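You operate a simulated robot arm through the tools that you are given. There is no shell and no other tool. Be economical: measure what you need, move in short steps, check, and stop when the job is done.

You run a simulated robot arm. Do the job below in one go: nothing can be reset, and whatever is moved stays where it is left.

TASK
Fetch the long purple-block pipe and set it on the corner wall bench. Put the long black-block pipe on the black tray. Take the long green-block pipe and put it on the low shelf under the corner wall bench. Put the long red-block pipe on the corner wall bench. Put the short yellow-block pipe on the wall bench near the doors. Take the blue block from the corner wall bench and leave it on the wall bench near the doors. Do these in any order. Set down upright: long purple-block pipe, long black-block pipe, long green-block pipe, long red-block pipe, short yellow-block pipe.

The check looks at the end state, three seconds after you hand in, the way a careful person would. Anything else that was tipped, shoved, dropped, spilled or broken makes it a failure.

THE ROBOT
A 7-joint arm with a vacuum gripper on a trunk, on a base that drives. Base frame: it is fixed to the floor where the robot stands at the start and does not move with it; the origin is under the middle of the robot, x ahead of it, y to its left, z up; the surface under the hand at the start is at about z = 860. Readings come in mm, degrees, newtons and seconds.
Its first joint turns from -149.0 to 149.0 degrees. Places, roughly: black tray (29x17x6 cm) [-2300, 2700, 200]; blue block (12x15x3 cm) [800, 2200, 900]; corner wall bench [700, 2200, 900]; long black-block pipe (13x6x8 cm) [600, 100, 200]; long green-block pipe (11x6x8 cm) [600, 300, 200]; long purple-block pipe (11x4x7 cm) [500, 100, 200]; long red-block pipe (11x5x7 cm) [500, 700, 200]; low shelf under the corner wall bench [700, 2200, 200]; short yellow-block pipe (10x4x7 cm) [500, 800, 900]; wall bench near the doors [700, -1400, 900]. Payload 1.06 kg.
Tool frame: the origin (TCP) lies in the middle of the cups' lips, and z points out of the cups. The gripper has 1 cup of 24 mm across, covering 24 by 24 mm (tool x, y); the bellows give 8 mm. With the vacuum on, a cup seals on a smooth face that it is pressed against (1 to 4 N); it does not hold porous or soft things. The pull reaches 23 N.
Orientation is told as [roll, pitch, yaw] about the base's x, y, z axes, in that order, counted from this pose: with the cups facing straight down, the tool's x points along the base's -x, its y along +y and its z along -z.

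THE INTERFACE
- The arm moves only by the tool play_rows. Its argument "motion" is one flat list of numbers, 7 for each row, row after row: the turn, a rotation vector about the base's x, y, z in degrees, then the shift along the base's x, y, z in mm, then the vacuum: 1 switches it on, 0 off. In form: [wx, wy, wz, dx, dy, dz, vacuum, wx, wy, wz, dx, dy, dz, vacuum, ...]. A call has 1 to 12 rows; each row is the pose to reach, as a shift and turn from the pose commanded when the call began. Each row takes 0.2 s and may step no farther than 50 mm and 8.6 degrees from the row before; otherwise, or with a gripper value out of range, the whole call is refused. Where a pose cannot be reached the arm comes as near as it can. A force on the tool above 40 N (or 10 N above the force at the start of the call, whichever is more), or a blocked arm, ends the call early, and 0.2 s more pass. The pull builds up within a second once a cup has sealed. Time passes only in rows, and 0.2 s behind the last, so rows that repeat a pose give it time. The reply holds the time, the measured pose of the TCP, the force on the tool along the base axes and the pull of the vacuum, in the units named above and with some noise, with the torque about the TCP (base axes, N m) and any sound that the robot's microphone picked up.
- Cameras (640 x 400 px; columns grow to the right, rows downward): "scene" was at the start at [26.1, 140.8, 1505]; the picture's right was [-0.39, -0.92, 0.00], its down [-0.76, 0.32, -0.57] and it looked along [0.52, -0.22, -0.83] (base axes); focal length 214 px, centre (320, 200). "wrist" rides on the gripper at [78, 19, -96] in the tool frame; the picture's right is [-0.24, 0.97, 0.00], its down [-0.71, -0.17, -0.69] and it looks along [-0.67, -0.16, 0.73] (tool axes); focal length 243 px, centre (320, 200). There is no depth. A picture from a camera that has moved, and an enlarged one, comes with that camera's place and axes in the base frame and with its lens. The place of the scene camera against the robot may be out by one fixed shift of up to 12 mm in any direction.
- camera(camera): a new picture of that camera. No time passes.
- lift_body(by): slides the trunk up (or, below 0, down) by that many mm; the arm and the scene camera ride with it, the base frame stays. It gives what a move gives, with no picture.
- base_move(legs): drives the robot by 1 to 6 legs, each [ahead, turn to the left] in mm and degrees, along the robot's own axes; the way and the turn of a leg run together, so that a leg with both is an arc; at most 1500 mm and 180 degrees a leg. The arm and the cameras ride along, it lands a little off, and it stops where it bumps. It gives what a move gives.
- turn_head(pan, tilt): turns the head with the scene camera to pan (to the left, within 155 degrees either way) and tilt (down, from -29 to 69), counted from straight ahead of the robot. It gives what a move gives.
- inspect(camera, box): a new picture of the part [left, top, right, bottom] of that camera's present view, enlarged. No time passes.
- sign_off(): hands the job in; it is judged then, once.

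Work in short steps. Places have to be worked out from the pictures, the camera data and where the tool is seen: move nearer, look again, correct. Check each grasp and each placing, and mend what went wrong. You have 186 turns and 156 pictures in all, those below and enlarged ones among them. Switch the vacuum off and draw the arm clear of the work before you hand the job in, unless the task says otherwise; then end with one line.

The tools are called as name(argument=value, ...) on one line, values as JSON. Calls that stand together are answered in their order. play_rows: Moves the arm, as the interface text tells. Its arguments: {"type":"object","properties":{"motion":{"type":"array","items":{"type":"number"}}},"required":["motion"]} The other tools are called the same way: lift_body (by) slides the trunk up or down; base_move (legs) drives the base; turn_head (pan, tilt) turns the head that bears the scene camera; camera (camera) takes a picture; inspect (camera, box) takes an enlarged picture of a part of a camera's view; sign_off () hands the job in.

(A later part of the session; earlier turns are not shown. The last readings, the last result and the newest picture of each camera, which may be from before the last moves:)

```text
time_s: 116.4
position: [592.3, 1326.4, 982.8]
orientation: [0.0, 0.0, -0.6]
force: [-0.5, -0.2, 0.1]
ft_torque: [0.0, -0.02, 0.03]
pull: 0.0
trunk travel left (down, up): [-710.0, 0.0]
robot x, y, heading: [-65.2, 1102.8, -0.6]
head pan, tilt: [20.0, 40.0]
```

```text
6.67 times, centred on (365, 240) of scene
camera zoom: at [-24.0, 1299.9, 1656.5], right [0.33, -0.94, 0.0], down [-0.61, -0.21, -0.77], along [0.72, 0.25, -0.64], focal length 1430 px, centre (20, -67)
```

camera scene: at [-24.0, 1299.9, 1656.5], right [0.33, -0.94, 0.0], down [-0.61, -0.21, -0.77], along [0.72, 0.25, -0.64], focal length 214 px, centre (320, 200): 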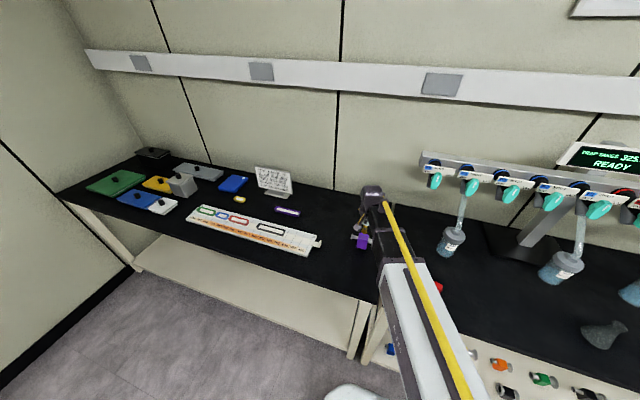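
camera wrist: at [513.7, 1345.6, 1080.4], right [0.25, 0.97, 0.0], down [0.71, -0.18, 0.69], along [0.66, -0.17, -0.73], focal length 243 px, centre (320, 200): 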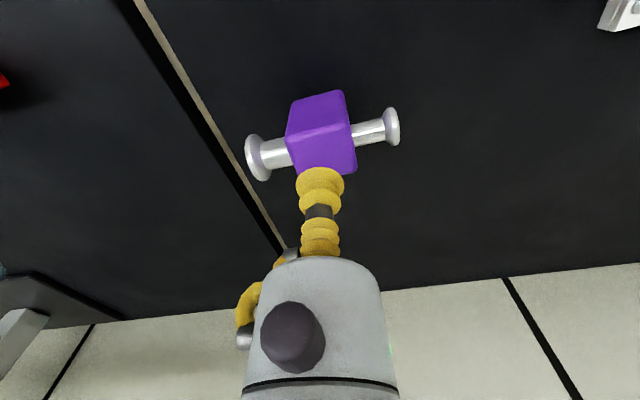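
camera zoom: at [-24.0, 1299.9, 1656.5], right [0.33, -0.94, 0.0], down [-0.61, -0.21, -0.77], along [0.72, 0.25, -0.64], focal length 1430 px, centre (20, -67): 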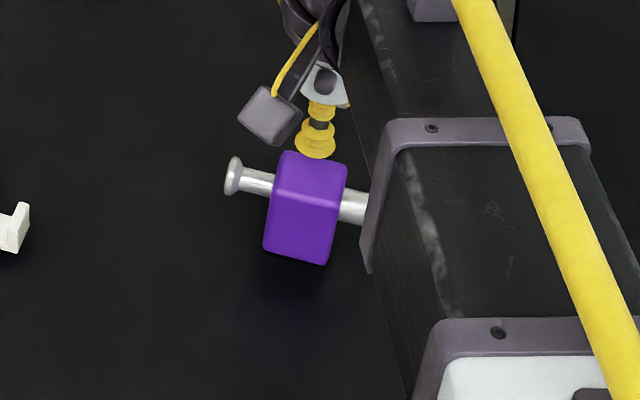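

It looks upright. I let a second pass with no motion and look again, as it may have been caught mid-fall.

play_rows(motion=[0, 0, 0, 0, 0, 0, 0, 0, 0, 0, 0, 0, 0, 0, 0, 0, 0, 0, 0, 0, 0, 0, 0, 0, 0, 0, 0, 0])

inspect(camera="wrist", box=[220, 60, 420, 190])

inspect(camera="scene", box=[330, 210, 400, 270])

```text
time_s: 117.4
position: [592.4, 1325.3, 983.5]
orientation: [0.0, 0.0, -0.5]
force: [-0.1, 0.6, 1.2]
ft_torque: [0.02, 0.02, -0.02]
pull: 0.0
trunk travel left (down, up): [-710.0, 0.0]
robot x, y, heading: [-60.1, 1099.6, -0.5]
head pan, tilt: [20.0, 40.0]
```

```text
3.08 times, centred on (320, 125) of wrist
camera zoom: at [513.7, 1345.7, 1080.6], right [0.25, 0.97, 0.0], down [0.71, -0.18, 0.69], along [0.66, -0.17, -0.73], focal length 746 px, centre (320, 431)
```

zoom: 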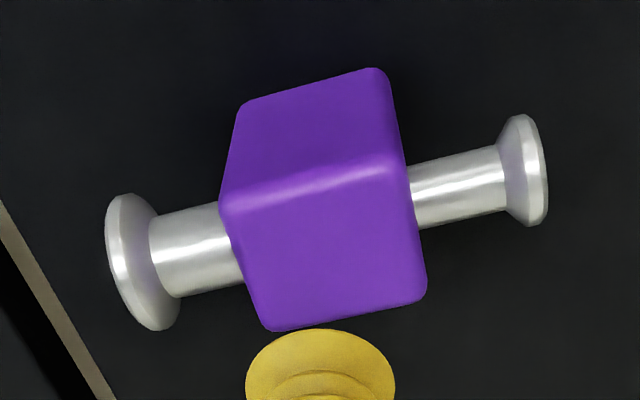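

```text
6.67 times, centred on (365, 240) of scene
camera zoom: at [-24.0, 1299.9, 1656.4], right [0.33, -0.94, 0.0], down [-0.61, -0.21, -0.77], along [0.72, 0.25, -0.64], focal length 1430 px, centre (20, -67)
```

zoom: 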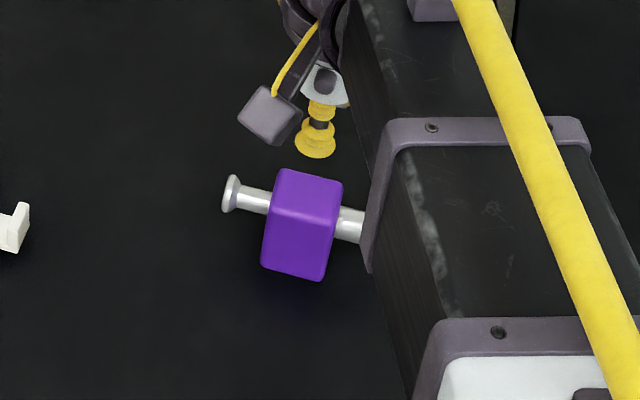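

It has settled upright on the bench. I raise the hand and drive along to the blue block, judged to be at about (828, 2154).

play_rows(motion=[0, 0, 0, 0, 0, 45, 0, 0, 0, 0, 0, 0, 90, 0, 0, 0, 0, 0, 0, 130, 0])

base_move(legs=[[-310, 0], [0, 90.5], [830, 0], [0, -90]])

turn_head(pan=0, tilt=40)

camera(camera="scene")

camera(camera="wrist")

```text
time_s: 118.2
position: [591.7, 1325.9, 1112.9]
orientation: [0.0, 0.0, -0.5]
force: [-0.2, -0.9, 0.4]
ft_torque: [0.05, -0.02, -0.02]
pull: 0.1
trunk travel left (down, up): [-710.0, 0.0]
robot x, y, heading: [-66.8, 1100.6, -0.6]
head pan, tilt: [20.0, 40.0]
```

```text
time_s: 132.0
position: [275.2, 2169.0, 1114.1]
orientation: [-0.1, 0.0, 0.6]
force: [0.2, -0.6, 0.0]
ft_torque: [0.0, 0.01, 0.0]
pull: 0.1
trunk travel left (down, up): [-710.0, 0.0]
robot x, y, heading: [-378.4, 1932.0, 0.6]
head pan, tilt: [20.0, 40.0]
```

```text
time_s: 132.8
position: [275.3, 2169.9, 1114.0]
orientation: [0.0, 0.0, 0.7]
force: [0.2, -0.2, -0.5]
ft_torque: [0.03, -0.01, 0.0]
pull: 0.0
trunk travel left (down, up): [-710.0, 0.0]
robot x, y, heading: [-379.2, 1934.6, 0.5]
head pan, tilt: [0.0, 40.0]
```

```text
113 pictures are left
camera scene: at [-335.3, 2102.2, 1656.4], right [0.01, -1.0, 0.0], down [-0.64, -0.01, -0.77], along [0.77, 0.01, -0.64], focal length 214 px, centre (320, 200)
```

scene: 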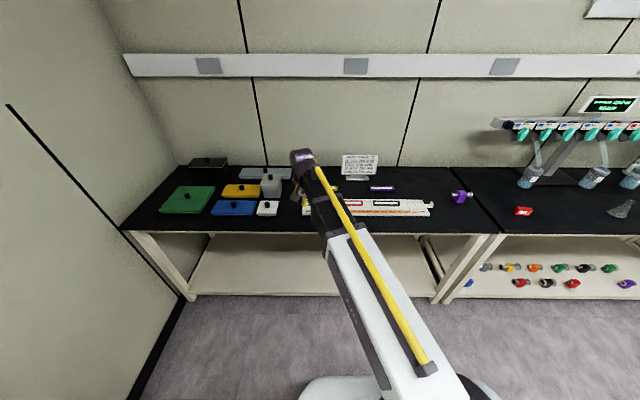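

```text
112 pictures are left
camera wrist: at [195.6, 2186.9, 1210.6], right [0.23, 0.97, 0.0], down [0.71, -0.16, 0.69], along [0.67, -0.15, -0.73], focal length 243 px, centre (320, 200)
```

wrist: 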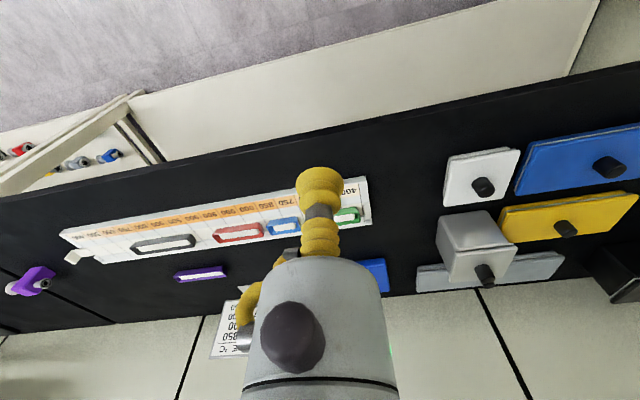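

The blue block is hidden behind the hand. I drive in 300 mm (staying at z ≈ 1114) and look.

base_move(legs=[[300, 0]])

camera(camera="scene")

camera(camera="wrist")

```text
time_s: 134.9
position: [577.1, 2173.5, 1113.4]
orientation: [0.1, -0.1, 0.6]
force: [-0.3, 0.3, -0.3]
ft_torque: [0.01, -0.01, 0.03]
pull: 0.1
trunk travel left (down, up): [-710.0, 0.0]
robot x, y, heading: [-77.1, 1935.7, 0.6]
head pan, tilt: [0.0, 40.0]
```

```text
111 pictures are left
camera scene: at [-32.8, 2105.4, 1656.4], right [0.01, -1.0, 0.0], down [-0.64, -0.01, -0.77], along [0.77, 0.01, -0.64], focal length 214 px, centre (320, 200)
```

scene: 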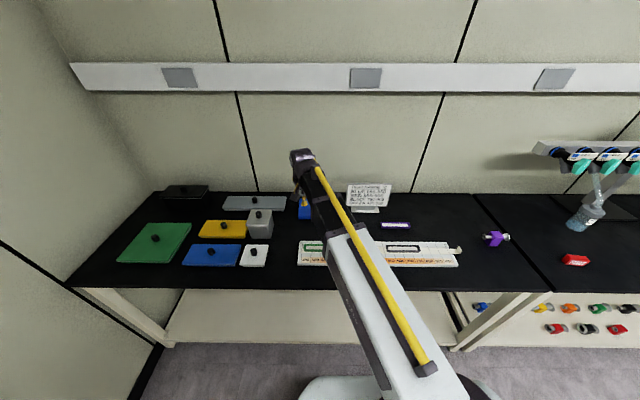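

```text
110 pictures are left
camera wrist: at [498.0, 2190.7, 1210.5], right [0.22, 0.97, 0.0], down [0.71, -0.16, 0.68], along [0.67, -0.15, -0.73], focal length 243 px, centre (320, 200)
```

wrist: 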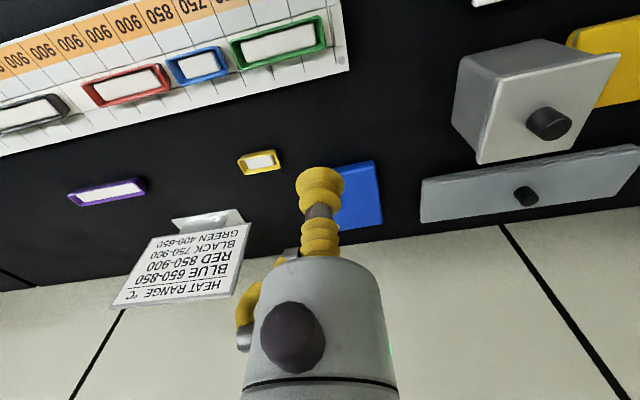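

The blue block spans x ≈ 729–884, with its right edge at y ≈ 2229, so the centre is about (806, 2169). I drive 75 mm more and reach out 150 mm while lowering somewhat.

base_move(legs=[[75, 0]])

play_rows(motion=[0, 0, 0, 38, 0, 0, 0, 0, 0, 0, 76, -1, 0, 0, 0, 0, 0, 114, -2, 0, 0, 0, 0, 0, 125, -3, -40, 0, 0, 0, 0, 125, -4, -80, 0])

camera(camera="wrist")

camera(camera="scene")

```text
time_s: 135.9
position: [652.6, 2174.6, 1112.9]
orientation: [0.0, -0.1, 0.7]
force: [0.0, 0.1, -0.4]
ft_torque: [-0.01, 0.03, -0.02]
pull: 0.2
trunk travel left (down, up): [-710.0, 0.0]
robot x, y, heading: [-1.8, 1940.9, 0.8]
head pan, tilt: [0.0, 40.0]
```

```text
time_s: 137.1
position: [778.6, 2169.9, 1032.4]
orientation: [0.0, 0.0, 0.6]
force: [0.2, -0.3, 0.1]
ft_torque: [-0.01, 0.01, 0.02]
pull: 0.0
trunk travel left (down, up): [-710.0, 0.0]
robot x, y, heading: [2.1, 1934.4, 0.5]
head pan, tilt: [0.0, 40.0]
```

```text
109 pictures are left
camera wrist: at [699.1, 2187.1, 1129.8], right [0.22, 0.97, 0.0], down [0.71, -0.16, 0.69], along [0.67, -0.15, -0.73], focal length 243 px, centre (320, 200)
```

wrist: 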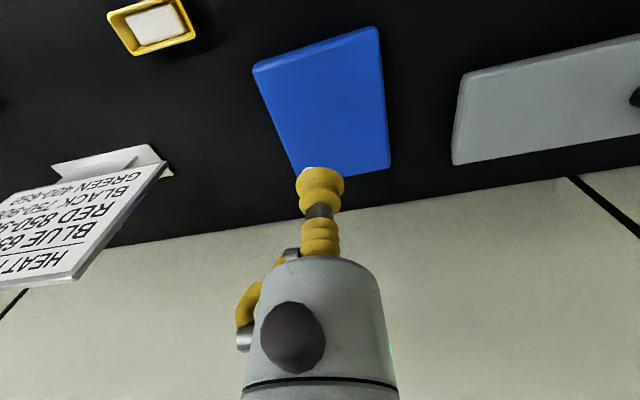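

```text
108 pictures are left
camera scene: at [42.4, 2106.3, 1656.4], right [0.01, -1.0, 0.0], down [-0.64, -0.01, -0.77], along [0.77, 0.01, -0.64], focal length 214 px, centre (320, 200)
```

scene: 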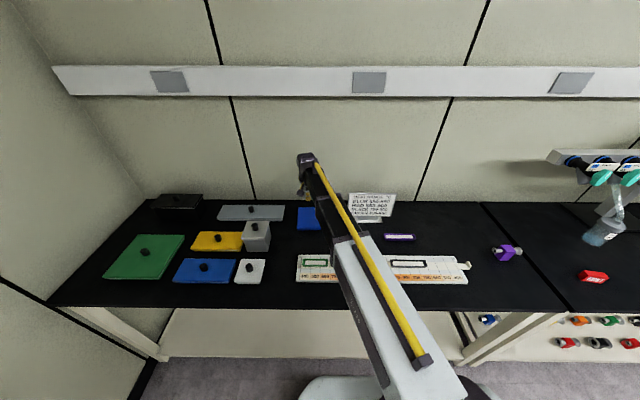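

Block centre refined to about (818, 2173), top z ≈ 870–890. I move over it and down to z ≈ 915.

play_rows(motion=[0, 0, 0, 30, 2, -30, 0, 0, 0, 0, 40, 3, -75, 0, 0, 0, 0, 40, 3, -115, 0])

camera(camera="wrist")

```text
time_s: 137.9
position: [817.8, 2172.8, 918.6]
orientation: [0.0, 0.0, 0.6]
force: [0.2, 0.0, -0.6]
ft_torque: [0.0, 0.02, -0.01]
pull: 0.0
trunk travel left (down, up): [-710.0, 0.0]
robot x, y, heading: [-3.2, 1938.5, 0.7]
head pan, tilt: [0.0, 40.0]
```

```text
107 pictures are left
camera wrist: at [739.1, 2189.4, 1014.8], right [0.22, 0.97, 0.0], down [0.71, -0.16, 0.69], along [0.67, -0.15, -0.73], focal length 243 px, centre (320, 200)
```

wrist: 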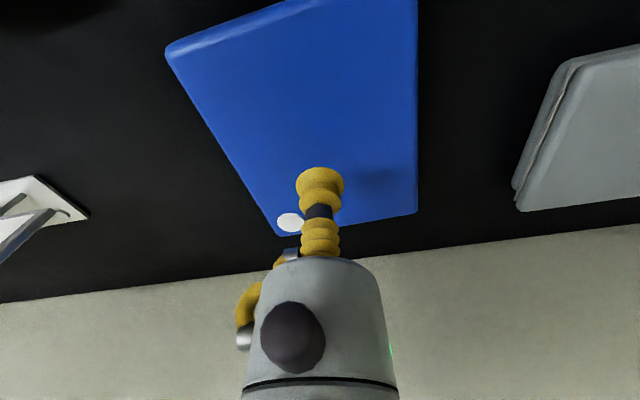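

Estimated top z ≈ 873–880 and centre (824, 2172). I shift 6 mm and descend slowly with the vacuum on.

play_rows(motion=[0, 0, 0, 6, 0, -15, 1, 0, 0, 0, 6, 0, -25, 1, 0, 0, 0, 6, 0, -31, 1, 0, 0, 0, 6, 0, -34, 1, 0, 0, 0, 6, 0, -37, 1, 0, 0, 0, 6, 0, -40, 1])

```text
time_s: 139.3
position: [823.1, 2173.1, 881.3]
orientation: [-0.1, -0.2, 0.6]
force: [7.8, 0.9, 18.8]
ft_torque: [0.01, 0.09, -0.01]
pull: 23.1
trunk travel left (down, up): [-710.0, 0.0]
robot x, y, heading: [-4.4, 1934.6, 0.7]
head pan, tilt: [0.0, 40.0]
```

Sealed, slightly hard pressed. I lift gently and check the load and torque.

play_rows(motion=[0, 0, 0, 0, 0, 4, 1, 0, 0, 0, 0, 0, 8, 1, 0, 0, 0, 0, 0, 18, 1, 0, 0, 0, 0, 0, 35, 1, 0, 0, 0, 0, 0, 60, 1, 0, 0, 0, 0, 0, 60, 1])

camera(camera="wrist")

```text
time_s: 140.7
position: [823.8, 2174.4, 937.7]
orientation: [-0.1, 0.0, 0.5]
force: [-1.0, 0.6, -3.7]
ft_torque: [0.02, -0.04, 0.03]
pull: 23.0
trunk travel left (down, up): [-710.0, 0.0]
robot x, y, heading: [-2.3, 1937.8, 0.4]
head pan, tilt: [0.0, 40.0]
```

```text
106 pictures are left
camera wrist: at [744.9, 2190.3, 1035.2], right [0.22, 0.97, 0.0], down [0.71, -0.16, 0.68], along [0.67, -0.15, -0.73], focal length 243 px, centre (320, 200)
```

wrist: 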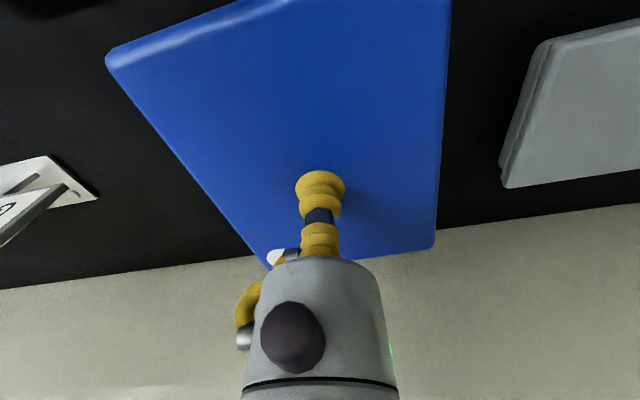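

Held. I raise to z ≈ 1110 and pull back 170 mm.

play_rows(motion=[0, 0, 0, 0, 0, 35, 1, 0, 0, 0, 0, 0, 70, 1, 0, 0, 0, 0, 0, 105, 1, 0, 0, 0, 0, 0, 140, 1, 0, 0, 0, 0, 0, 172, 1, 0, 0, 0, -35, 0, 172, 1, 0, 0, 0, -70, 0, 172, 1, 0, 0, 0, -105, 0, 172, 1, 0, 0, 0, -140, 0, 172, 1, 0, 0, 0, -170, 0, 172, 1])

turn_head(pan=-60, tilt=35)

camera(camera="scene")

```text
time_s: 142.9
position: [654.0, 2172.6, 1110.4]
orientation: [-0.1, 0.0, 0.5]
force: [0.2, 0.3, -3.5]
ft_torque: [0.0, -0.04, -0.01]
pull: 23.1
trunk travel left (down, up): [-710.0, 0.0]
robot x, y, heading: [0.1, 1939.8, 0.6]
head pan, tilt: [0.0, 40.0]
```

```text
time_s: 144.2
position: [655.2, 2173.2, 1109.3]
orientation: [0.0, 0.0, 0.7]
force: [-0.2, 0.0, -3.1]
ft_torque: [0.02, -0.01, -0.01]
pull: 22.9
trunk travel left (down, up): [-710.0, 0.0]
robot x, y, heading: [-3.4, 1938.3, 0.4]
head pan, tilt: [-60.0, 35.0]
```

```text
105 pictures are left
camera scene: at [2.5, 2029.6, 1663.9], right [-0.86, -0.51, 0.0], down [-0.29, 0.49, -0.82], along [0.42, -0.7, -0.57], focal length 214 px, centre (320, 200)
```

scene: 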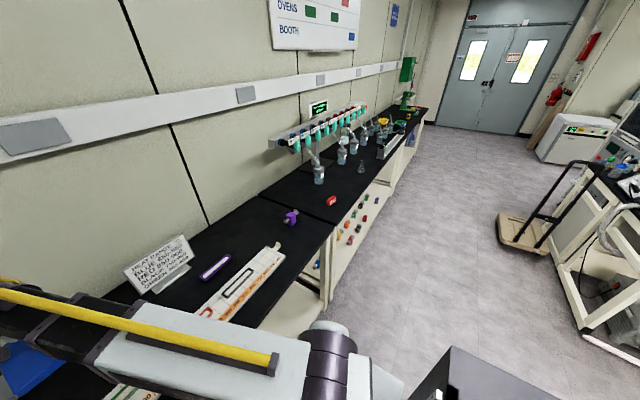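

Path along the benches is clear. I carry the blue block to the doors bench, aiming for the gap between the trays and the yellow pipe at y ≈ -1145.

base_move(legs=[[-360, 0], [0, -90.6], [1100, 0], [1100, 0], [1110, 0], [0, 90]])

turn_head(pan=0, tilt=40)

camera(camera="scene")

```text
time_s: 169.9
position: [348.9, -1137.1, 1109.7]
orientation: [0.0, 0.1, 0.8]
force: [0.4, 1.0, -3.7]
ft_torque: [-0.03, -0.03, -0.01]
pull: 22.8
trunk travel left (down, up): [-710.0, 0.0]
robot x, y, heading: [-305.2, -1375.6, 0.9]
head pan, tilt: [-60.0, 35.0]
```

```text
time_s: 171.2
position: [349.2, -1136.3, 1110.3]
orientation: [0.0, 0.0, 0.8]
force: [-0.3, -1.0, -4.0]
ft_torque: [0.03, 0.03, -0.02]
pull: 23.1
trunk travel left (down, up): [-710.0, 0.0]
robot x, y, heading: [-304.4, -1373.0, 0.9]
head pan, tilt: [0.0, 40.0]
```

```text
104 pictures are left
camera scene: at [-261.9, -1205.6, 1656.4], right [0.01, -1.0, 0.0], down [-0.64, -0.01, -0.77], along [0.77, 0.01, -0.64], focal length 214 px, centre (320, 200)
```

scene: 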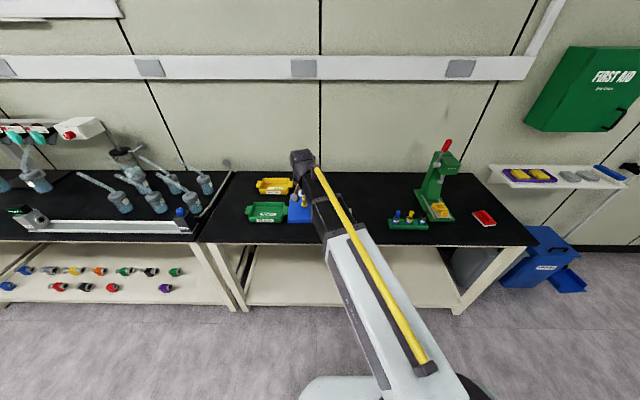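

base_move(legs=[[190, 0]])

camera(camera="wrist")

camera(camera="scene")

```text
time_s: 172.8
position: [539.8, -1132.0, 1110.3]
orientation: [0.0, 0.1, 0.9]
force: [0.4, 1.4, -3.8]
ft_torque: [-0.02, 0.01, 0.02]
pull: 22.8
trunk travel left (down, up): [-710.0, 0.0]
robot x, y, heading: [-116.0, -1370.5, 1.1]
head pan, tilt: [0.0, 40.0]
```

```text
103 pictures are left
camera wrist: at [459.9, -1115.6, 1206.8], right [0.22, 0.98, 0.0], down [0.71, -0.16, 0.68], along [0.67, -0.15, -0.73], focal length 243 px, centre (320, 200)
```

wrist: 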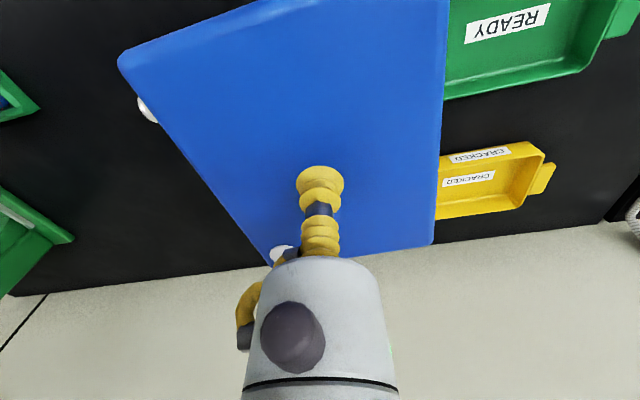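

```text
102 pictures are left
camera scene: at [-72.2, -1202.6, 1656.3], right [0.02, -1.0, 0.0], down [-0.64, -0.01, -0.77], along [0.77, 0.01, -0.64], focal length 214 px, centre (320, 200)
```

scene: 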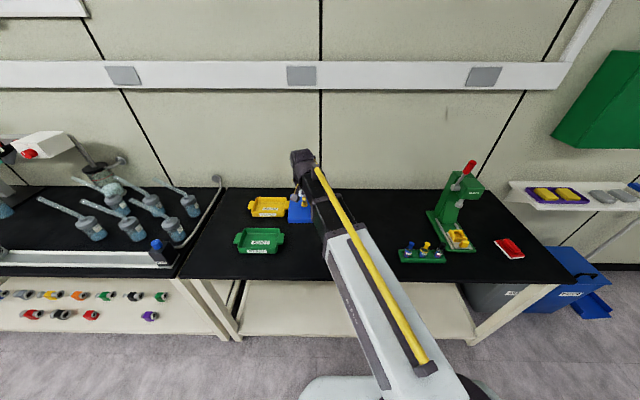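

The gap is confirmed: green tray ends at y ≈ -1037, yellow pipe's flange begins at ≈ -1252. I shift 12 mm to y = -1144 and lower gently to z ≈ 905.

play_rows(motion=[0, 0, 0, 0, -6, -30, 1, 0, 0, 0, 0, -12, -60, 1, 0, 0, 0, 0, -12, -90, 1, 0, 0, 0, 0, -12, -120, 1, 0, 0, 0, 0, -12, -150, 1, 0, 0, 0, 0, -12, -175, 1, 0, 0, 0, 0, -12, -195, 1, 0, 0, 0, 0, -12, -205, 1])

camera(camera="wrist")

camera(camera="scene")

```text
time_s: 174.6
position: [539.2, -1145.4, 905.2]
orientation: [0.1, 0.1, 0.9]
force: [0.5, 0.3, -3.1]
ft_torque: [-0.01, 0.01, 0.01]
pull: 22.5
trunk travel left (down, up): [-710.0, 0.0]
robot x, y, heading: [-113.8, -1376.1, 0.9]
head pan, tilt: [0.0, 40.0]
```

```text
101 pictures are left
camera wrist: at [459.5, -1128.1, 1001.8], right [0.22, 0.98, 0.0], down [0.71, -0.16, 0.68], along [0.67, -0.15, -0.73], focal length 243 px, centre (320, 200)
```

wrist: 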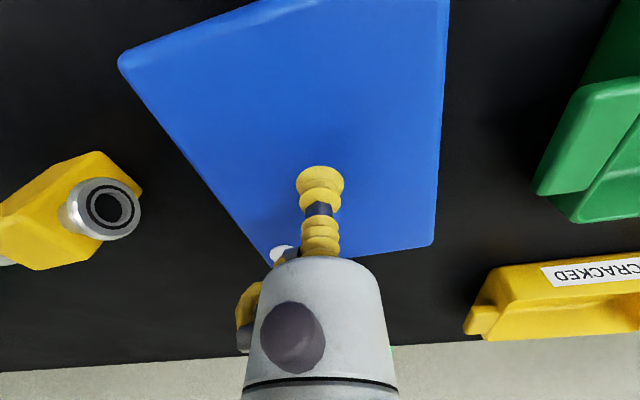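

```text
100 pictures are left
camera scene: at [-72.7, -1202.7, 1656.4], right [0.02, -1.0, 0.0], down [-0.64, -0.01, -0.77], along [0.77, 0.01, -0.64], focal length 214 px, centre (320, 200)
```

scene: 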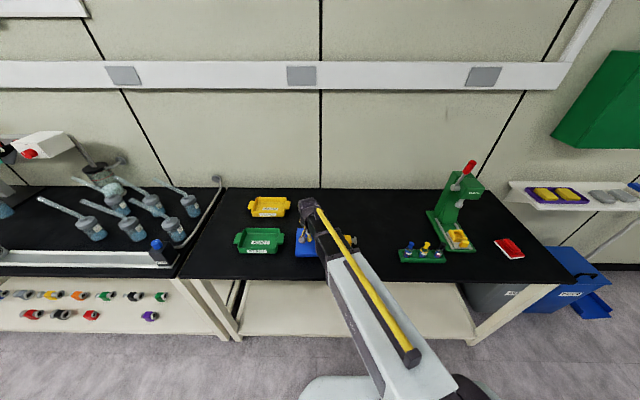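

Well clear on both sides. I lower in small steps to contact.

play_rows(motion=[0, 0, 0, 0, 0, -5, 1, 0, 0, 0, 0, 0, -10, 1, 0, 0, 0, 0, 0, -14, 1, 0, 0, 0, 0, 0, -17, 1, 0, 0, 0, 0, 0, -19, 1])

```text
time_s: 175.8
position: [538.4, -1144.7, 885.3]
orientation: [0.0, 0.0, 0.9]
force: [-0.3, -0.1, -3.0]
ft_torque: [-0.01, -0.02, -0.01]
pull: 22.9
trunk travel left (down, up): [-710.0, 0.0]
robot x, y, heading: [-116.5, -1369.0, 1.0]
head pan, tilt: [0.0, 40.0]
```

play_rows(motion=[0, 0, 0, 0, 0, -2, 1, 0, 0, 0, 0, 0, -4, 1, 0, 0, 0, 0, 0, -4, 1])

```text
time_s: 176.6
position: [538.4, -1145.9, 883.9]
orientation: [0.0, -0.1, 0.9]
force: [5.5, 1.0, 16.0]
ft_torque: [-0.02, 0.03, -0.01]
pull: 23.1
trunk travel left (down, up): [-710.0, 0.0]
robot x, y, heading: [-117.3, -1365.9, 0.7]
head pan, tilt: [0.0, 40.0]
```

Contact. I ease off, release and rise.

play_rows(motion=[0, 0, 0, 0, 0, 2, 1, 0, 0, 0, 0, 0, 3, 0, 0, 0, 0, 0, 0, 3, 0, 0, 0, 0, 0, 0, 3, 0, 0, 0, 0, 0, 0, 6, 0, 0, 0, 0, 0, 0, 12, 0, 0, 0, 0, 0, 0, 30, 0, 0, 0, 0, 0, 0, 70, 0, 0, 0, 0, 0, 0, 115, 0, 0, 0, 0, 0, 0, 160, 0, 0, 0, 0, 0, 0, 205, 0, 0, 0, 0, 0, 0, 230, 0])

camera(camera="wrist")

```text
time_s: 179.2
position: [538.0, -1144.1, 1113.2]
orientation: [0.0, 0.0, 0.9]
force: [0.4, -0.3, 0.4]
ft_torque: [0.0, 0.02, 0.01]
pull: 0.0
trunk travel left (down, up): [-710.0, 0.0]
robot x, y, heading: [-117.1, -1372.8, 1.0]
head pan, tilt: [0.0, 40.0]
```

```text
99 pictures are left
camera wrist: at [459.2, -1127.2, 1209.8], right [0.22, 0.98, 0.0], down [0.71, -0.16, 0.68], along [0.67, -0.15, -0.73], focal length 243 px, centre (320, 200)
```

wrist: 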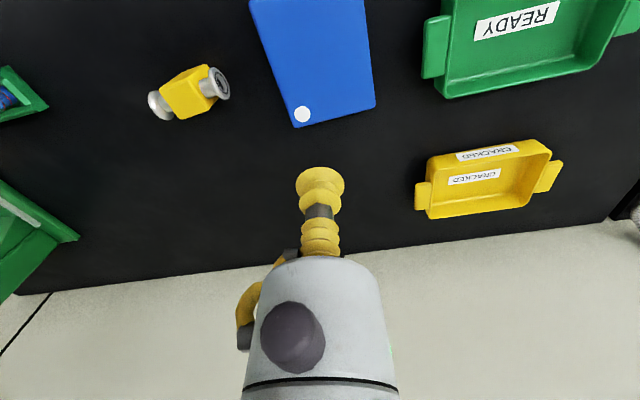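

Blue block and yellow pipe are both well placed. Now I go for the long green pipe at about (574, 265) on the low shelf: drive to y ≈ 43, then lower the trunk.

base_move(legs=[[-265, 0], [0, 89], [1414, 0], [0, -90]])

lift_body(by=-400)

lift_body(by=-310)

camera(camera="wrist")

camera(camera="scene")

```text
time_s: 195.2
position: [291.1, 244.1, 1112.4]
orientation: [-0.1, 0.1, -0.3]
force: [0.8, -0.3, 0.5]
ft_torque: [-0.02, -0.03, -0.03]
pull: 0.0
trunk travel left (down, up): [-710.0, 0.0]
robot x, y, heading: [-368.2, 27.8, -0.4]
head pan, tilt: [0.0, 40.0]
```

```text
time_s: 199.1
position: [290.6, 244.5, 712.5]
orientation: [0.0, -0.1, -0.4]
force: [-0.5, 0.5, 0.3]
ft_torque: [-0.02, -0.01, 0.01]
pull: 0.1
trunk travel left (down, up): [-310.0, 400.0]
robot x, y, heading: [-368.8, 29.4, -0.2]
head pan, tilt: [0.0, 40.0]
```

```text
time_s: 202.1
position: [290.5, 244.6, 401.8]
orientation: [0.0, 0.0, -0.3]
force: [0.0, -0.1, -0.1]
ft_torque: [-0.01, 0.01, 0.03]
pull: 0.2
trunk travel left (down, up): [0.0, 710.0]
robot x, y, heading: [-363.4, 27.8, -0.3]
head pan, tilt: [0.0, 40.0]
```

```text
98 pictures are left
camera wrist: at [211.9, 263.0, 499.5], right [0.24, 0.97, 0.0], down [0.71, -0.17, 0.69], along [0.66, -0.16, -0.73], focal length 243 px, centre (320, 200)
```

wrist: 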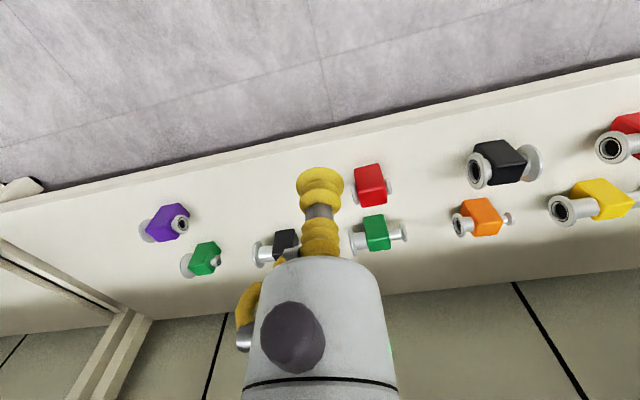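

```text
97 pictures are left
camera scene: at [-321.8, 198.3, 946.4], right [0.0, -1.0, 0.0], down [-0.64, 0.0, -0.77], along [0.77, 0.0, -0.64], focal length 214 px, centre (320, 200)
```

scene: 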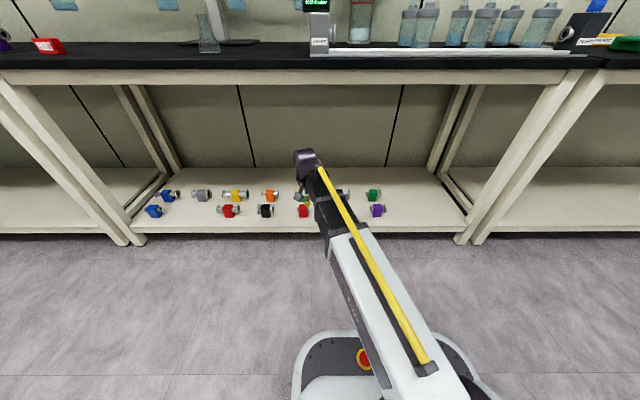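

Green long is right ahead. I drive in 275 mm under the bench.

base_move(legs=[[275, 0]])

camera(camera="wrist")

camera(camera="scene")

```text
time_s: 204.1
position: [567.4, 243.2, 403.0]
orientation: [0.0, 0.0, -0.3]
force: [-1.2, 0.4, -0.5]
ft_torque: [-0.04, 0.0, -0.03]
pull: 0.1
trunk travel left (down, up): [0.0, 710.0]
robot x, y, heading: [-88.8, 24.0, -0.4]
head pan, tilt: [0.0, 40.0]
```

```text
96 pictures are left
camera wrist: at [489.2, 261.5, 499.5], right [0.24, 0.97, 0.0], down [0.71, -0.17, 0.69], along [0.66, -0.17, -0.73], focal length 243 px, centre (320, 200)
```

wrist: 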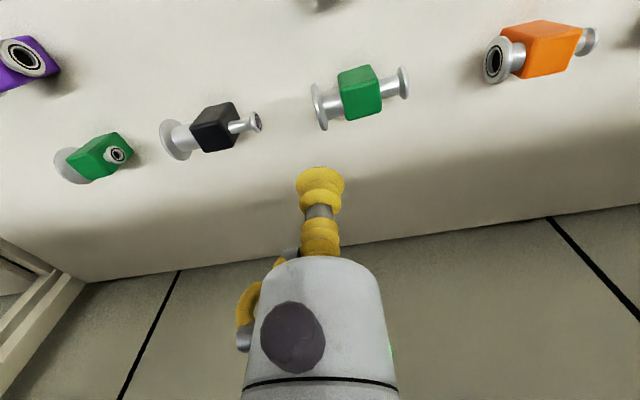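

```text
95 pictures are left
camera scene: at [-44.6, 196.9, 946.4], right [0.0, -1.0, 0.0], down [-0.64, 0.0, -0.77], along [0.77, 0.0, -0.64], focal length 214 px, centre (320, 200)
```

scene: 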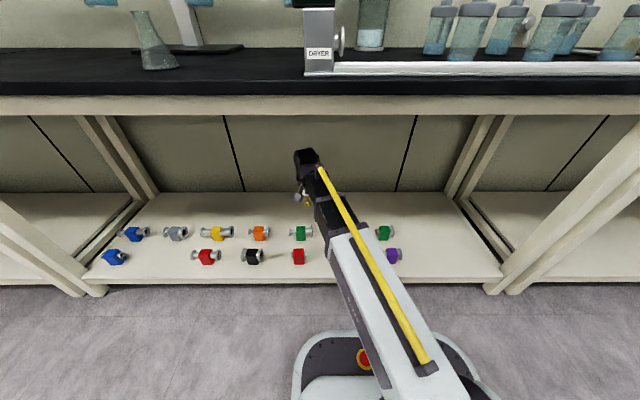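

inspect(camera="wrist", box=[290, 50, 430, 140])

```text
4.44 times, centred on (360, 95) of wrist
camera zoom: at [489.2, 261.5, 499.5], right [0.24, 0.97, 0.0], down [0.71, -0.17, 0.69], along [0.66, -0.17, -0.73], focal length 1078 px, centre (142, 667)
```

zoom: 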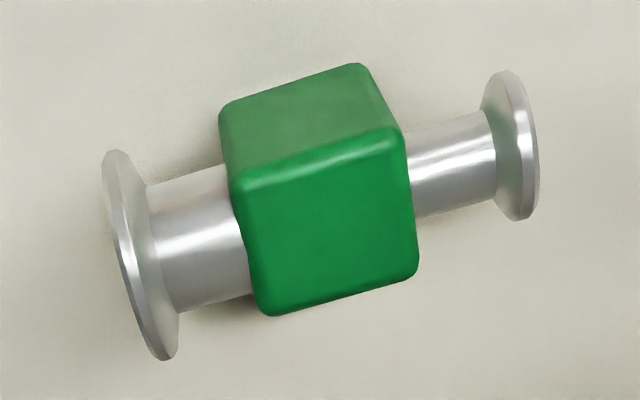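

Green's top-face centre is about (595, 279). I move above it to z ≈ 290.

play_rows(motion=[0, 0, 0, 15, 20, -30, 0, 0, 0, 0, 27, 36, -65, 0, 0, 0, 0, 27, 36, -110, 0])

camera(camera="wrist")

```text
time_s: 204.9
position: [595.0, 278.0, 292.9]
orientation: [-0.1, 0.0, -0.4]
force: [0.1, 0.0, 0.4]
ft_torque: [-0.01, -0.01, 0.02]
pull: 0.0
trunk travel left (down, up): [0.0, 710.0]
robot x, y, heading: [-88.2, 25.9, -0.2]
head pan, tilt: [0.0, 40.0]
```

```text
93 pictures are left
camera wrist: at [517.4, 296.8, 389.2], right [0.24, 0.97, 0.0], down [0.71, -0.17, 0.69], along [0.66, -0.17, -0.73], focal length 243 px, centre (320, 200)
```

wrist: 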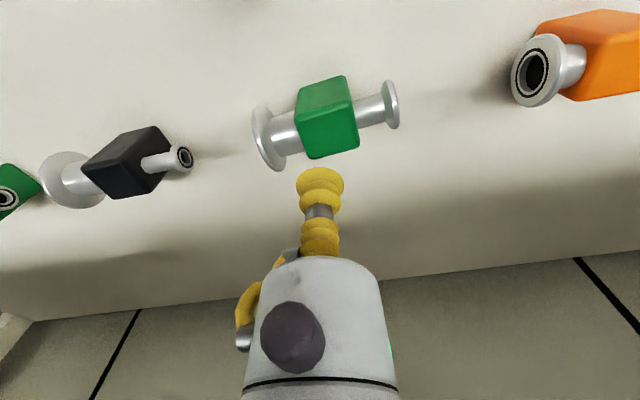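

Aligned in x; 5 mm more in y. I descend with the vacuum on, in small steps near z ≈ 232.

play_rows(motion=[0, 0, 0, 0, 5, -30, 1, 0, 0, 0, 0, 5, -50, 1, 0, 0, 0, 0, 5, -55, 1, 0, 0, 0, 0, 5, -58, 1, 0, 0, 0, 0, 5, -61, 1, 0, 0, 0, 0, 5, -63, 1, 0, 0, 0, 0, 5, -65, 1, 0, 0, 0, 0, 5, -65, 1])

```text
time_s: 206.7
position: [595.1, 284.4, 227.2]
orientation: [0.0, 0.0, -0.3]
force: [0.2, 0.9, 0.5]
ft_torque: [0.0, 0.0, -0.02]
pull: 0.1
trunk travel left (down, up): [0.0, 710.0]
robot x, y, heading: [-91.9, 28.4, -0.1]
head pan, tilt: [0.0, 40.0]
```

play_rows(motion=[0, 0, 0, 0, 0, -2, 1, 0, 0, 0, 0, 0, -4, 1, 0, 0, 0, 0, 0, -5, 1, 0, 0, 0, 0, 0, -5, 1, 0, 0, 0, 0, 0, -5, 1])

camera(camera="wrist")

```text
time_s: 207.9
position: [594.6, 283.1, 223.7]
orientation: [0.1, 0.0, -0.4]
force: [-0.9, 0.0, 9.5]
ft_torque: [-0.03, -0.05, -0.05]
pull: 22.8
trunk travel left (down, up): [0.0, 710.0]
robot x, y, heading: [-90.3, 31.4, -0.3]
head pan, tilt: [0.0, 40.0]
```

```text
92 pictures are left
camera wrist: at [516.0, 302.4, 320.2], right [0.24, 0.97, 0.0], down [0.71, -0.17, 0.69], along [0.67, -0.16, -0.73], focal length 243 px, centre (320, 200)
```

wrist: 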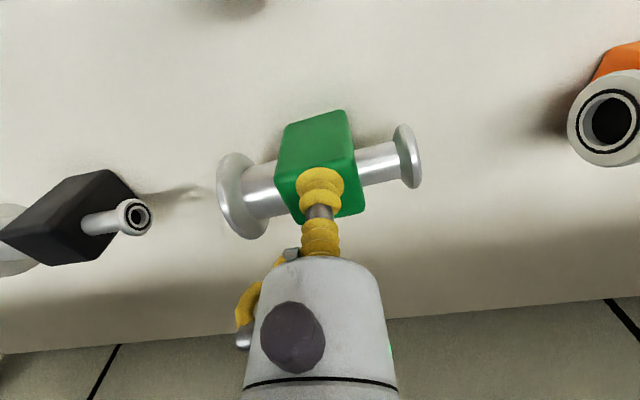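

Sealed. I lift to z ≈ 400, check, then back out.

play_rows(motion=[0, 0, 0, 0, 0, 3, 1, 0, 0, 0, 0, 0, 15, 1, 0, 0, 0, 0, 0, 45, 1, 0, 0, 0, 0, 0, 80, 1, 0, 0, 0, 0, 0, 115, 1, 0, 0, 0, 0, 0, 150, 1, 0, 0, 0, 0, 0, 175, 1])

base_move(legs=[[-290, 0]])

base_move(legs=[[0, 90.3], [760, 0], [750, 0], [0, -90]])

camera(camera="scene")

camera(camera="wrist")

```text
time_s: 209.5
position: [596.1, 283.7, 398.0]
orientation: [0.0, 0.1, -0.3]
force: [0.8, -0.8, -4.1]
ft_torque: [0.05, 0.0, 0.01]
pull: 22.9
trunk travel left (down, up): [0.0, 710.0]
robot x, y, heading: [-92.3, 29.1, -0.5]
head pan, tilt: [0.0, 40.0]
```

```text
time_s: 211.5
position: [306.4, 286.5, 396.8]
orientation: [0.0, 0.0, -0.2]
force: [-0.1, -0.4, -3.0]
ft_torque: [0.05, 0.02, 0.0]
pull: 23.1
trunk travel left (down, up): [0.0, 710.0]
robot x, y, heading: [-378.1, 29.6, 0.1]
head pan, tilt: [0.0, 40.0]
```

```text
time_s: 226.8
position: [317.3, 1795.2, 397.6]
orientation: [0.0, 0.0, 0.4]
force: [0.2, -0.4, -0.3]
ft_torque: [-0.01, 0.02, 0.02]
pull: 0.0
trunk travel left (down, up): [0.0, 710.0]
robot x, y, heading: [-365.5, 1532.7, 0.2]
head pan, tilt: [0.0, 40.0]
```

```text
91 pictures are left
camera scene: at [-321.5, 1702.6, 946.4], right [0.0, -1.0, 0.0], down [-0.64, 0.0, -0.77], along [0.77, 0.0, -0.64], focal length 214 px, centre (320, 200)
```

scene: 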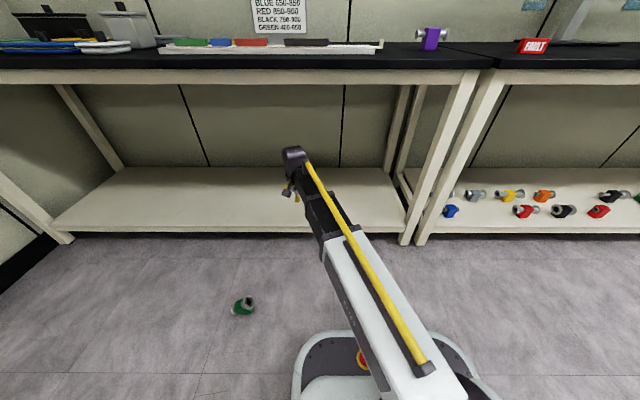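

```text
90 pictures are left
camera wrist: at [238.5, 1813.3, 494.6], right [0.23, 0.97, 0.0], down [0.71, -0.17, 0.69], along [0.67, -0.16, -0.73], focal length 243 px, centre (320, 200)
```

wrist: 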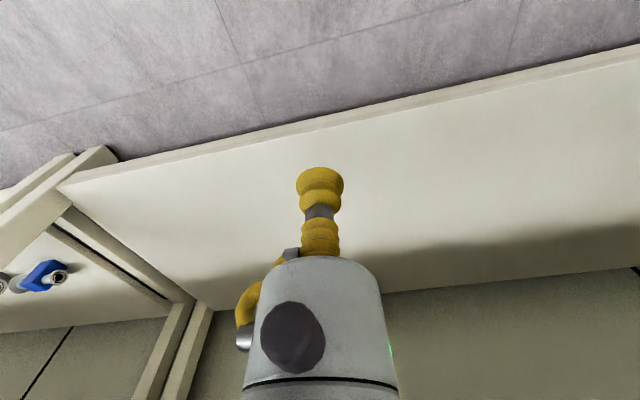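

The green pipe came off during the last turn and lies on the floor at about (80, 2025). I look at how it lies.

inspect(camera="scene", box=[200, 280, 290, 340])

```text
6.67 times, centred on (245, 310) of scene
camera zoom: at [-321.5, 1702.6, 946.4], right [0.0, -1.0, 0.0], down [-0.64, 0.0, -0.77], along [0.77, 0.0, -0.64], focal length 1430 px, centre (820, -533)
```

zoom: 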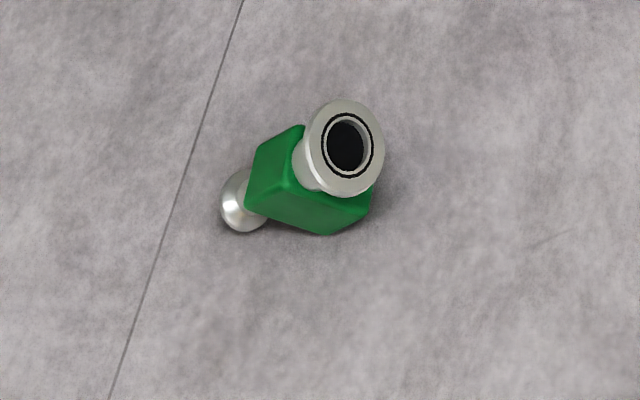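

It lies on its side. I turn the base 27° left so the hand comes above it, and look down with the wrist camera.

base_move(legs=[[0, 27]])

turn_head(pan=20, tilt=60)

camera(camera="wrist")

camera(camera="scene")

```text
time_s: 228.6
position: [125.9, 2076.7, 398.2]
orientation: [0.0, 0.0, 27.1]
force: [0.4, -0.3, 0.6]
ft_torque: [-0.01, -0.01, 0.01]
pull: 0.0
trunk travel left (down, up): [0.0, 710.0]
robot x, y, heading: [-367.0, 1533.2, 27.0]
head pan, tilt: [0.0, 40.0]
```

```text
time_s: 229.4
position: [124.6, 2077.3, 398.2]
orientation: [0.0, 0.0, 27.1]
force: [0.1, -0.1, -0.2]
ft_torque: [-0.01, -0.03, 0.01]
pull: 0.1
trunk travel left (down, up): [0.0, 710.0]
robot x, y, heading: [-368.6, 1533.8, 26.8]
head pan, tilt: [20.0, 60.0]
```

```text
88 pictures are left
camera wrist: at [46.0, 2057.0, 494.6], right [-0.23, 0.97, 0.0], down [0.71, 0.17, 0.69], along [0.67, 0.16, -0.73], focal length 243 px, centre (320, 200)
```

wrist: 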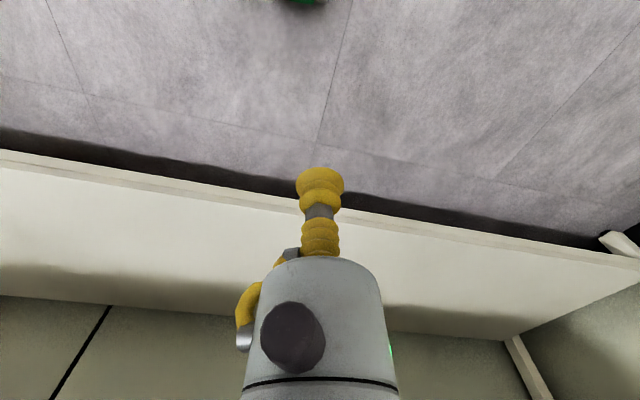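

```text
87 pictures are left
camera scene: at [-433.0, 1712.1, 919.7], right [0.73, -0.68, 0.0], down [-0.59, -0.63, -0.5], along [0.34, 0.37, -0.87], focal length 214 px, centre (320, 200)
```

scene: 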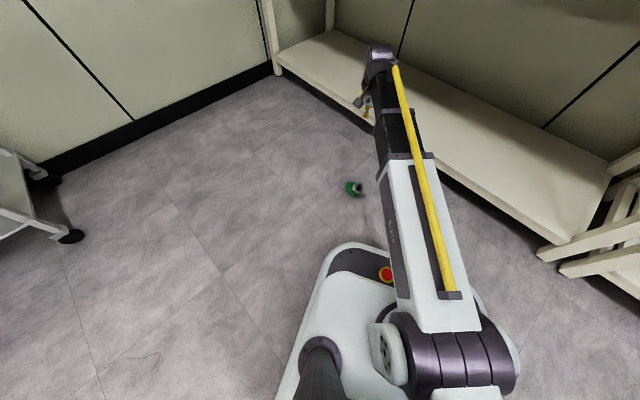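

base_move(legs=[[-230, 0]])

camera(camera="wrist")

```text
time_s: 231.2
position: [-81.0, 1971.3, 397.0]
orientation: [0.0, 0.1, 27.0]
force: [0.9, 0.5, -0.1]
ft_torque: [0.01, -0.01, 0.0]
pull: 0.0
trunk travel left (down, up): [0.0, 710.0]
robot x, y, heading: [-573.3, 1431.1, 27.1]
head pan, tilt: [20.0, 60.0]
```

```text
86 pictures are left
camera wrist: at [-159.3, 1951.2, 494.6], right [-0.23, 0.97, 0.0], down [0.71, 0.17, 0.69], along [0.67, 0.16, -0.73], focal length 243 px, centre (320, 200)
```

wrist: 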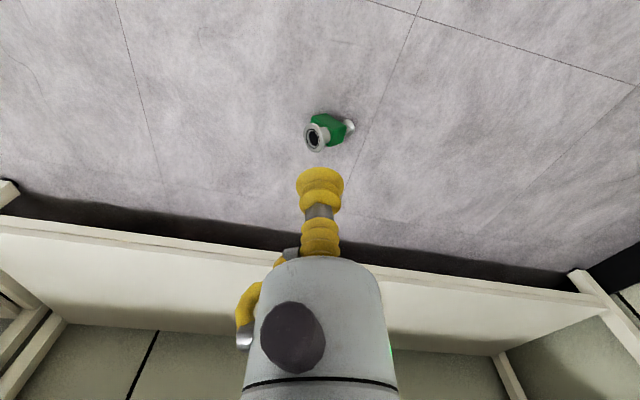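

I lower the hand to z ≈ 210 short of the pipe for a closer view (and to test the low reach).

play_rows(motion=[0, 0, 0, 0, 0, -48, 0, 0, 0, 0, 0, 0, -96, 0, 0, 0, 0, 0, 0, -144, 0, 0, 0, 0, 0, 0, -190, 0])

camera(camera="wrist")

inspect(camera="wrist", box=[270, 60, 410, 170])

inspect(camera="scene", box=[320, 110, 480, 210])

```text
time_s: 232.2
position: [-80.5, 1971.7, 207.5]
orientation: [0.1, 0.0, 26.9]
force: [0.7, -0.7, 1.2]
ft_torque: [0.03, 0.0, -0.03]
pull: 0.0
trunk travel left (down, up): [0.0, 710.0]
robot x, y, heading: [-572.7, 1427.6, 27.2]
head pan, tilt: [20.0, 60.0]
```

```text
85 pictures are left
camera wrist: at [-159.5, 1951.2, 304.4], right [-0.23, 0.97, 0.0], down [0.71, 0.17, 0.69], along [0.67, 0.16, -0.73], focal length 243 px, centre (320, 200)
```

wrist: 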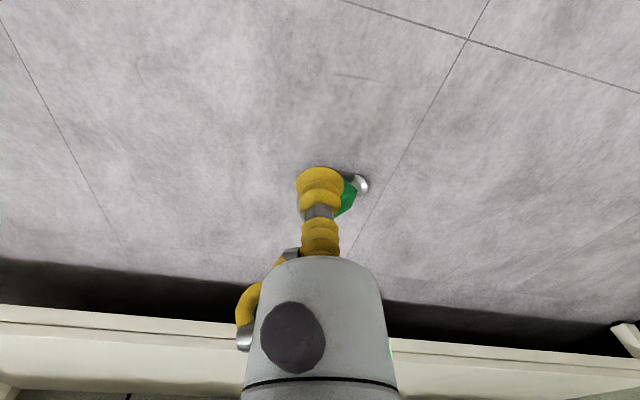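

```text
3.64 times, centred on (340, 115) of wrist
camera zoom: at [-159.5, 1951.2, 304.4], right [-0.23, 0.97, 0.0], down [0.71, 0.17, 0.69], along [0.67, 0.16, -0.73], focal length 882 px, centre (247, 509)
```

zoom: 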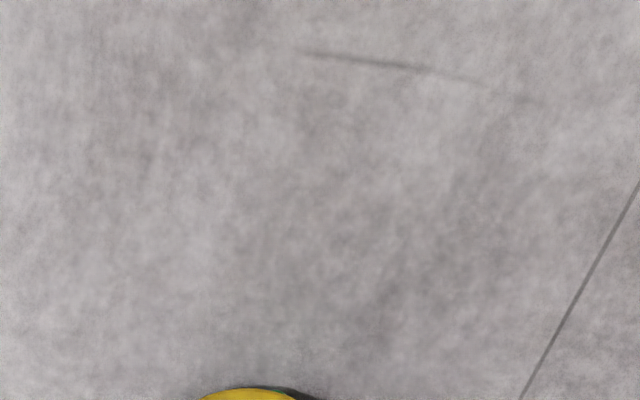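

```text
4.00 times, centred on (400, 160) of scene
camera zoom: at [-638.9, 1606.8, 919.7], right [0.73, -0.68, 0.0], down [-0.59, -0.63, -0.5], along [0.34, 0.37, -0.87], focal length 858 px, centre (0, 360)
```

zoom: 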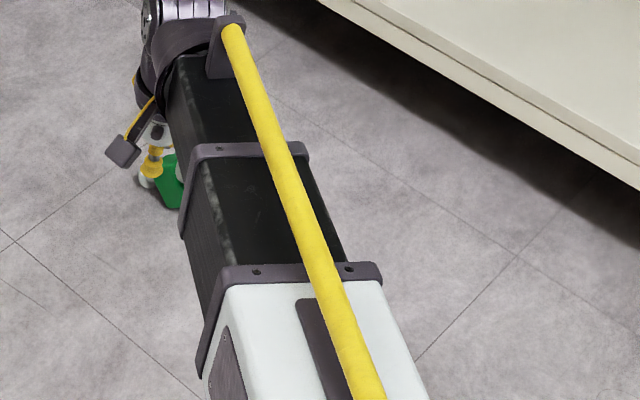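

The cup hides it. I move the hand forward over it at the same height for a view from above.

play_rows(motion=[0, 0, 0, 45, 10, 20, 0, 0, 0, 0, 90, 20, 40, 0, 0, 0, 0, 130, 20, 60, 0])

camera(camera="wrist")

inspect(camera="wrist", box=[260, 30, 460, 160])

```text
refused: row 1 steps farther than a row can; nothing moved
```

```text
82 pictures are left
camera wrist: at [-159.5, 1951.2, 304.4], right [-0.23, 0.97, 0.0], down [0.71, 0.17, 0.69], along [0.67, 0.16, -0.73], focal length 243 px, centre (320, 200)
```

wrist: 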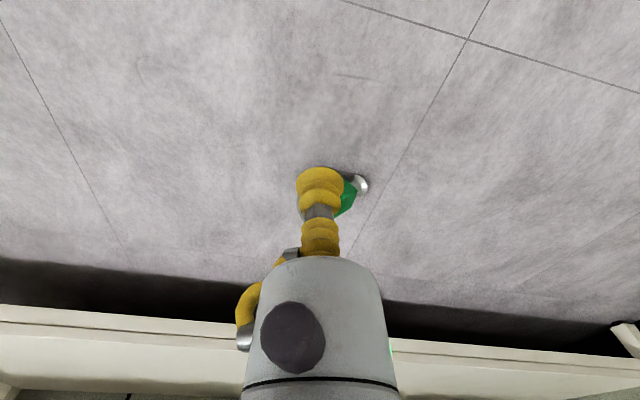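

```text
3.08 times, centred on (360, 95) of wrist
camera zoom: at [-159.5, 1951.2, 304.4], right [-0.23, 0.97, 0.0], down [0.71, 0.17, 0.69], along [0.67, 0.16, -0.73], focal length 746 px, centre (197, 523)
```

zoom: 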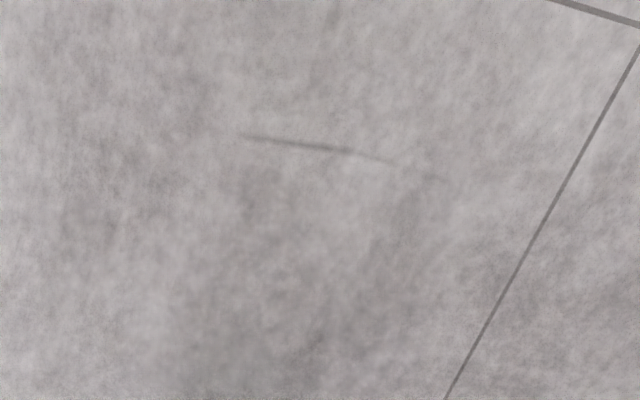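

The step was slightly over 50 mm; I repeat with smaller rows.

play_rows(motion=[0, 0, 0, 40, 7, 20, 0, 0, 0, 0, 80, 14, 40, 0, 0, 0, 0, 120, 20, 60, 0, 0, 0, 0, 130, 20, 60, 0])

inspect(camera="wrist", box=[240, 20, 440, 180])

```text
time_s: 233.2
position: [48.7, 1991.0, 266.8]
orientation: [0.0, -0.1, 27.1]
force: [-1.0, 0.0, -0.2]
ft_torque: [-0.01, 0.02, -0.03]
pull: 0.0
trunk travel left (down, up): [0.0, 710.0]
robot x, y, heading: [-571.3, 1428.7, 27.1]
head pan, tilt: [20.0, 60.0]
```

```text
2.50 times, centred on (340, 100) of wrist
camera zoom: at [-29.3, 1971.1, 364.4], right [-0.23, 0.97, 0.0], down [0.71, 0.17, 0.68], along [0.67, 0.16, -0.73], focal length 606 px, centre (270, 450)
```

zoom: 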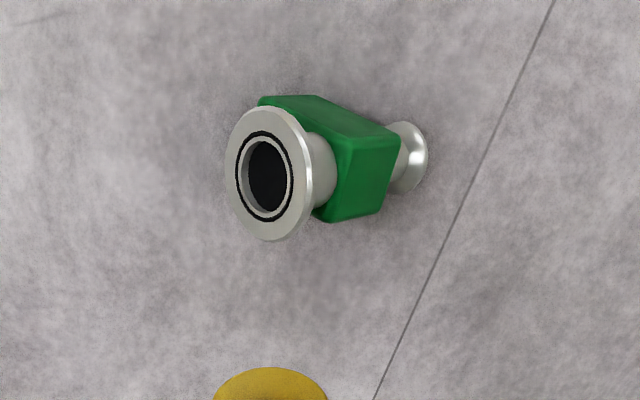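

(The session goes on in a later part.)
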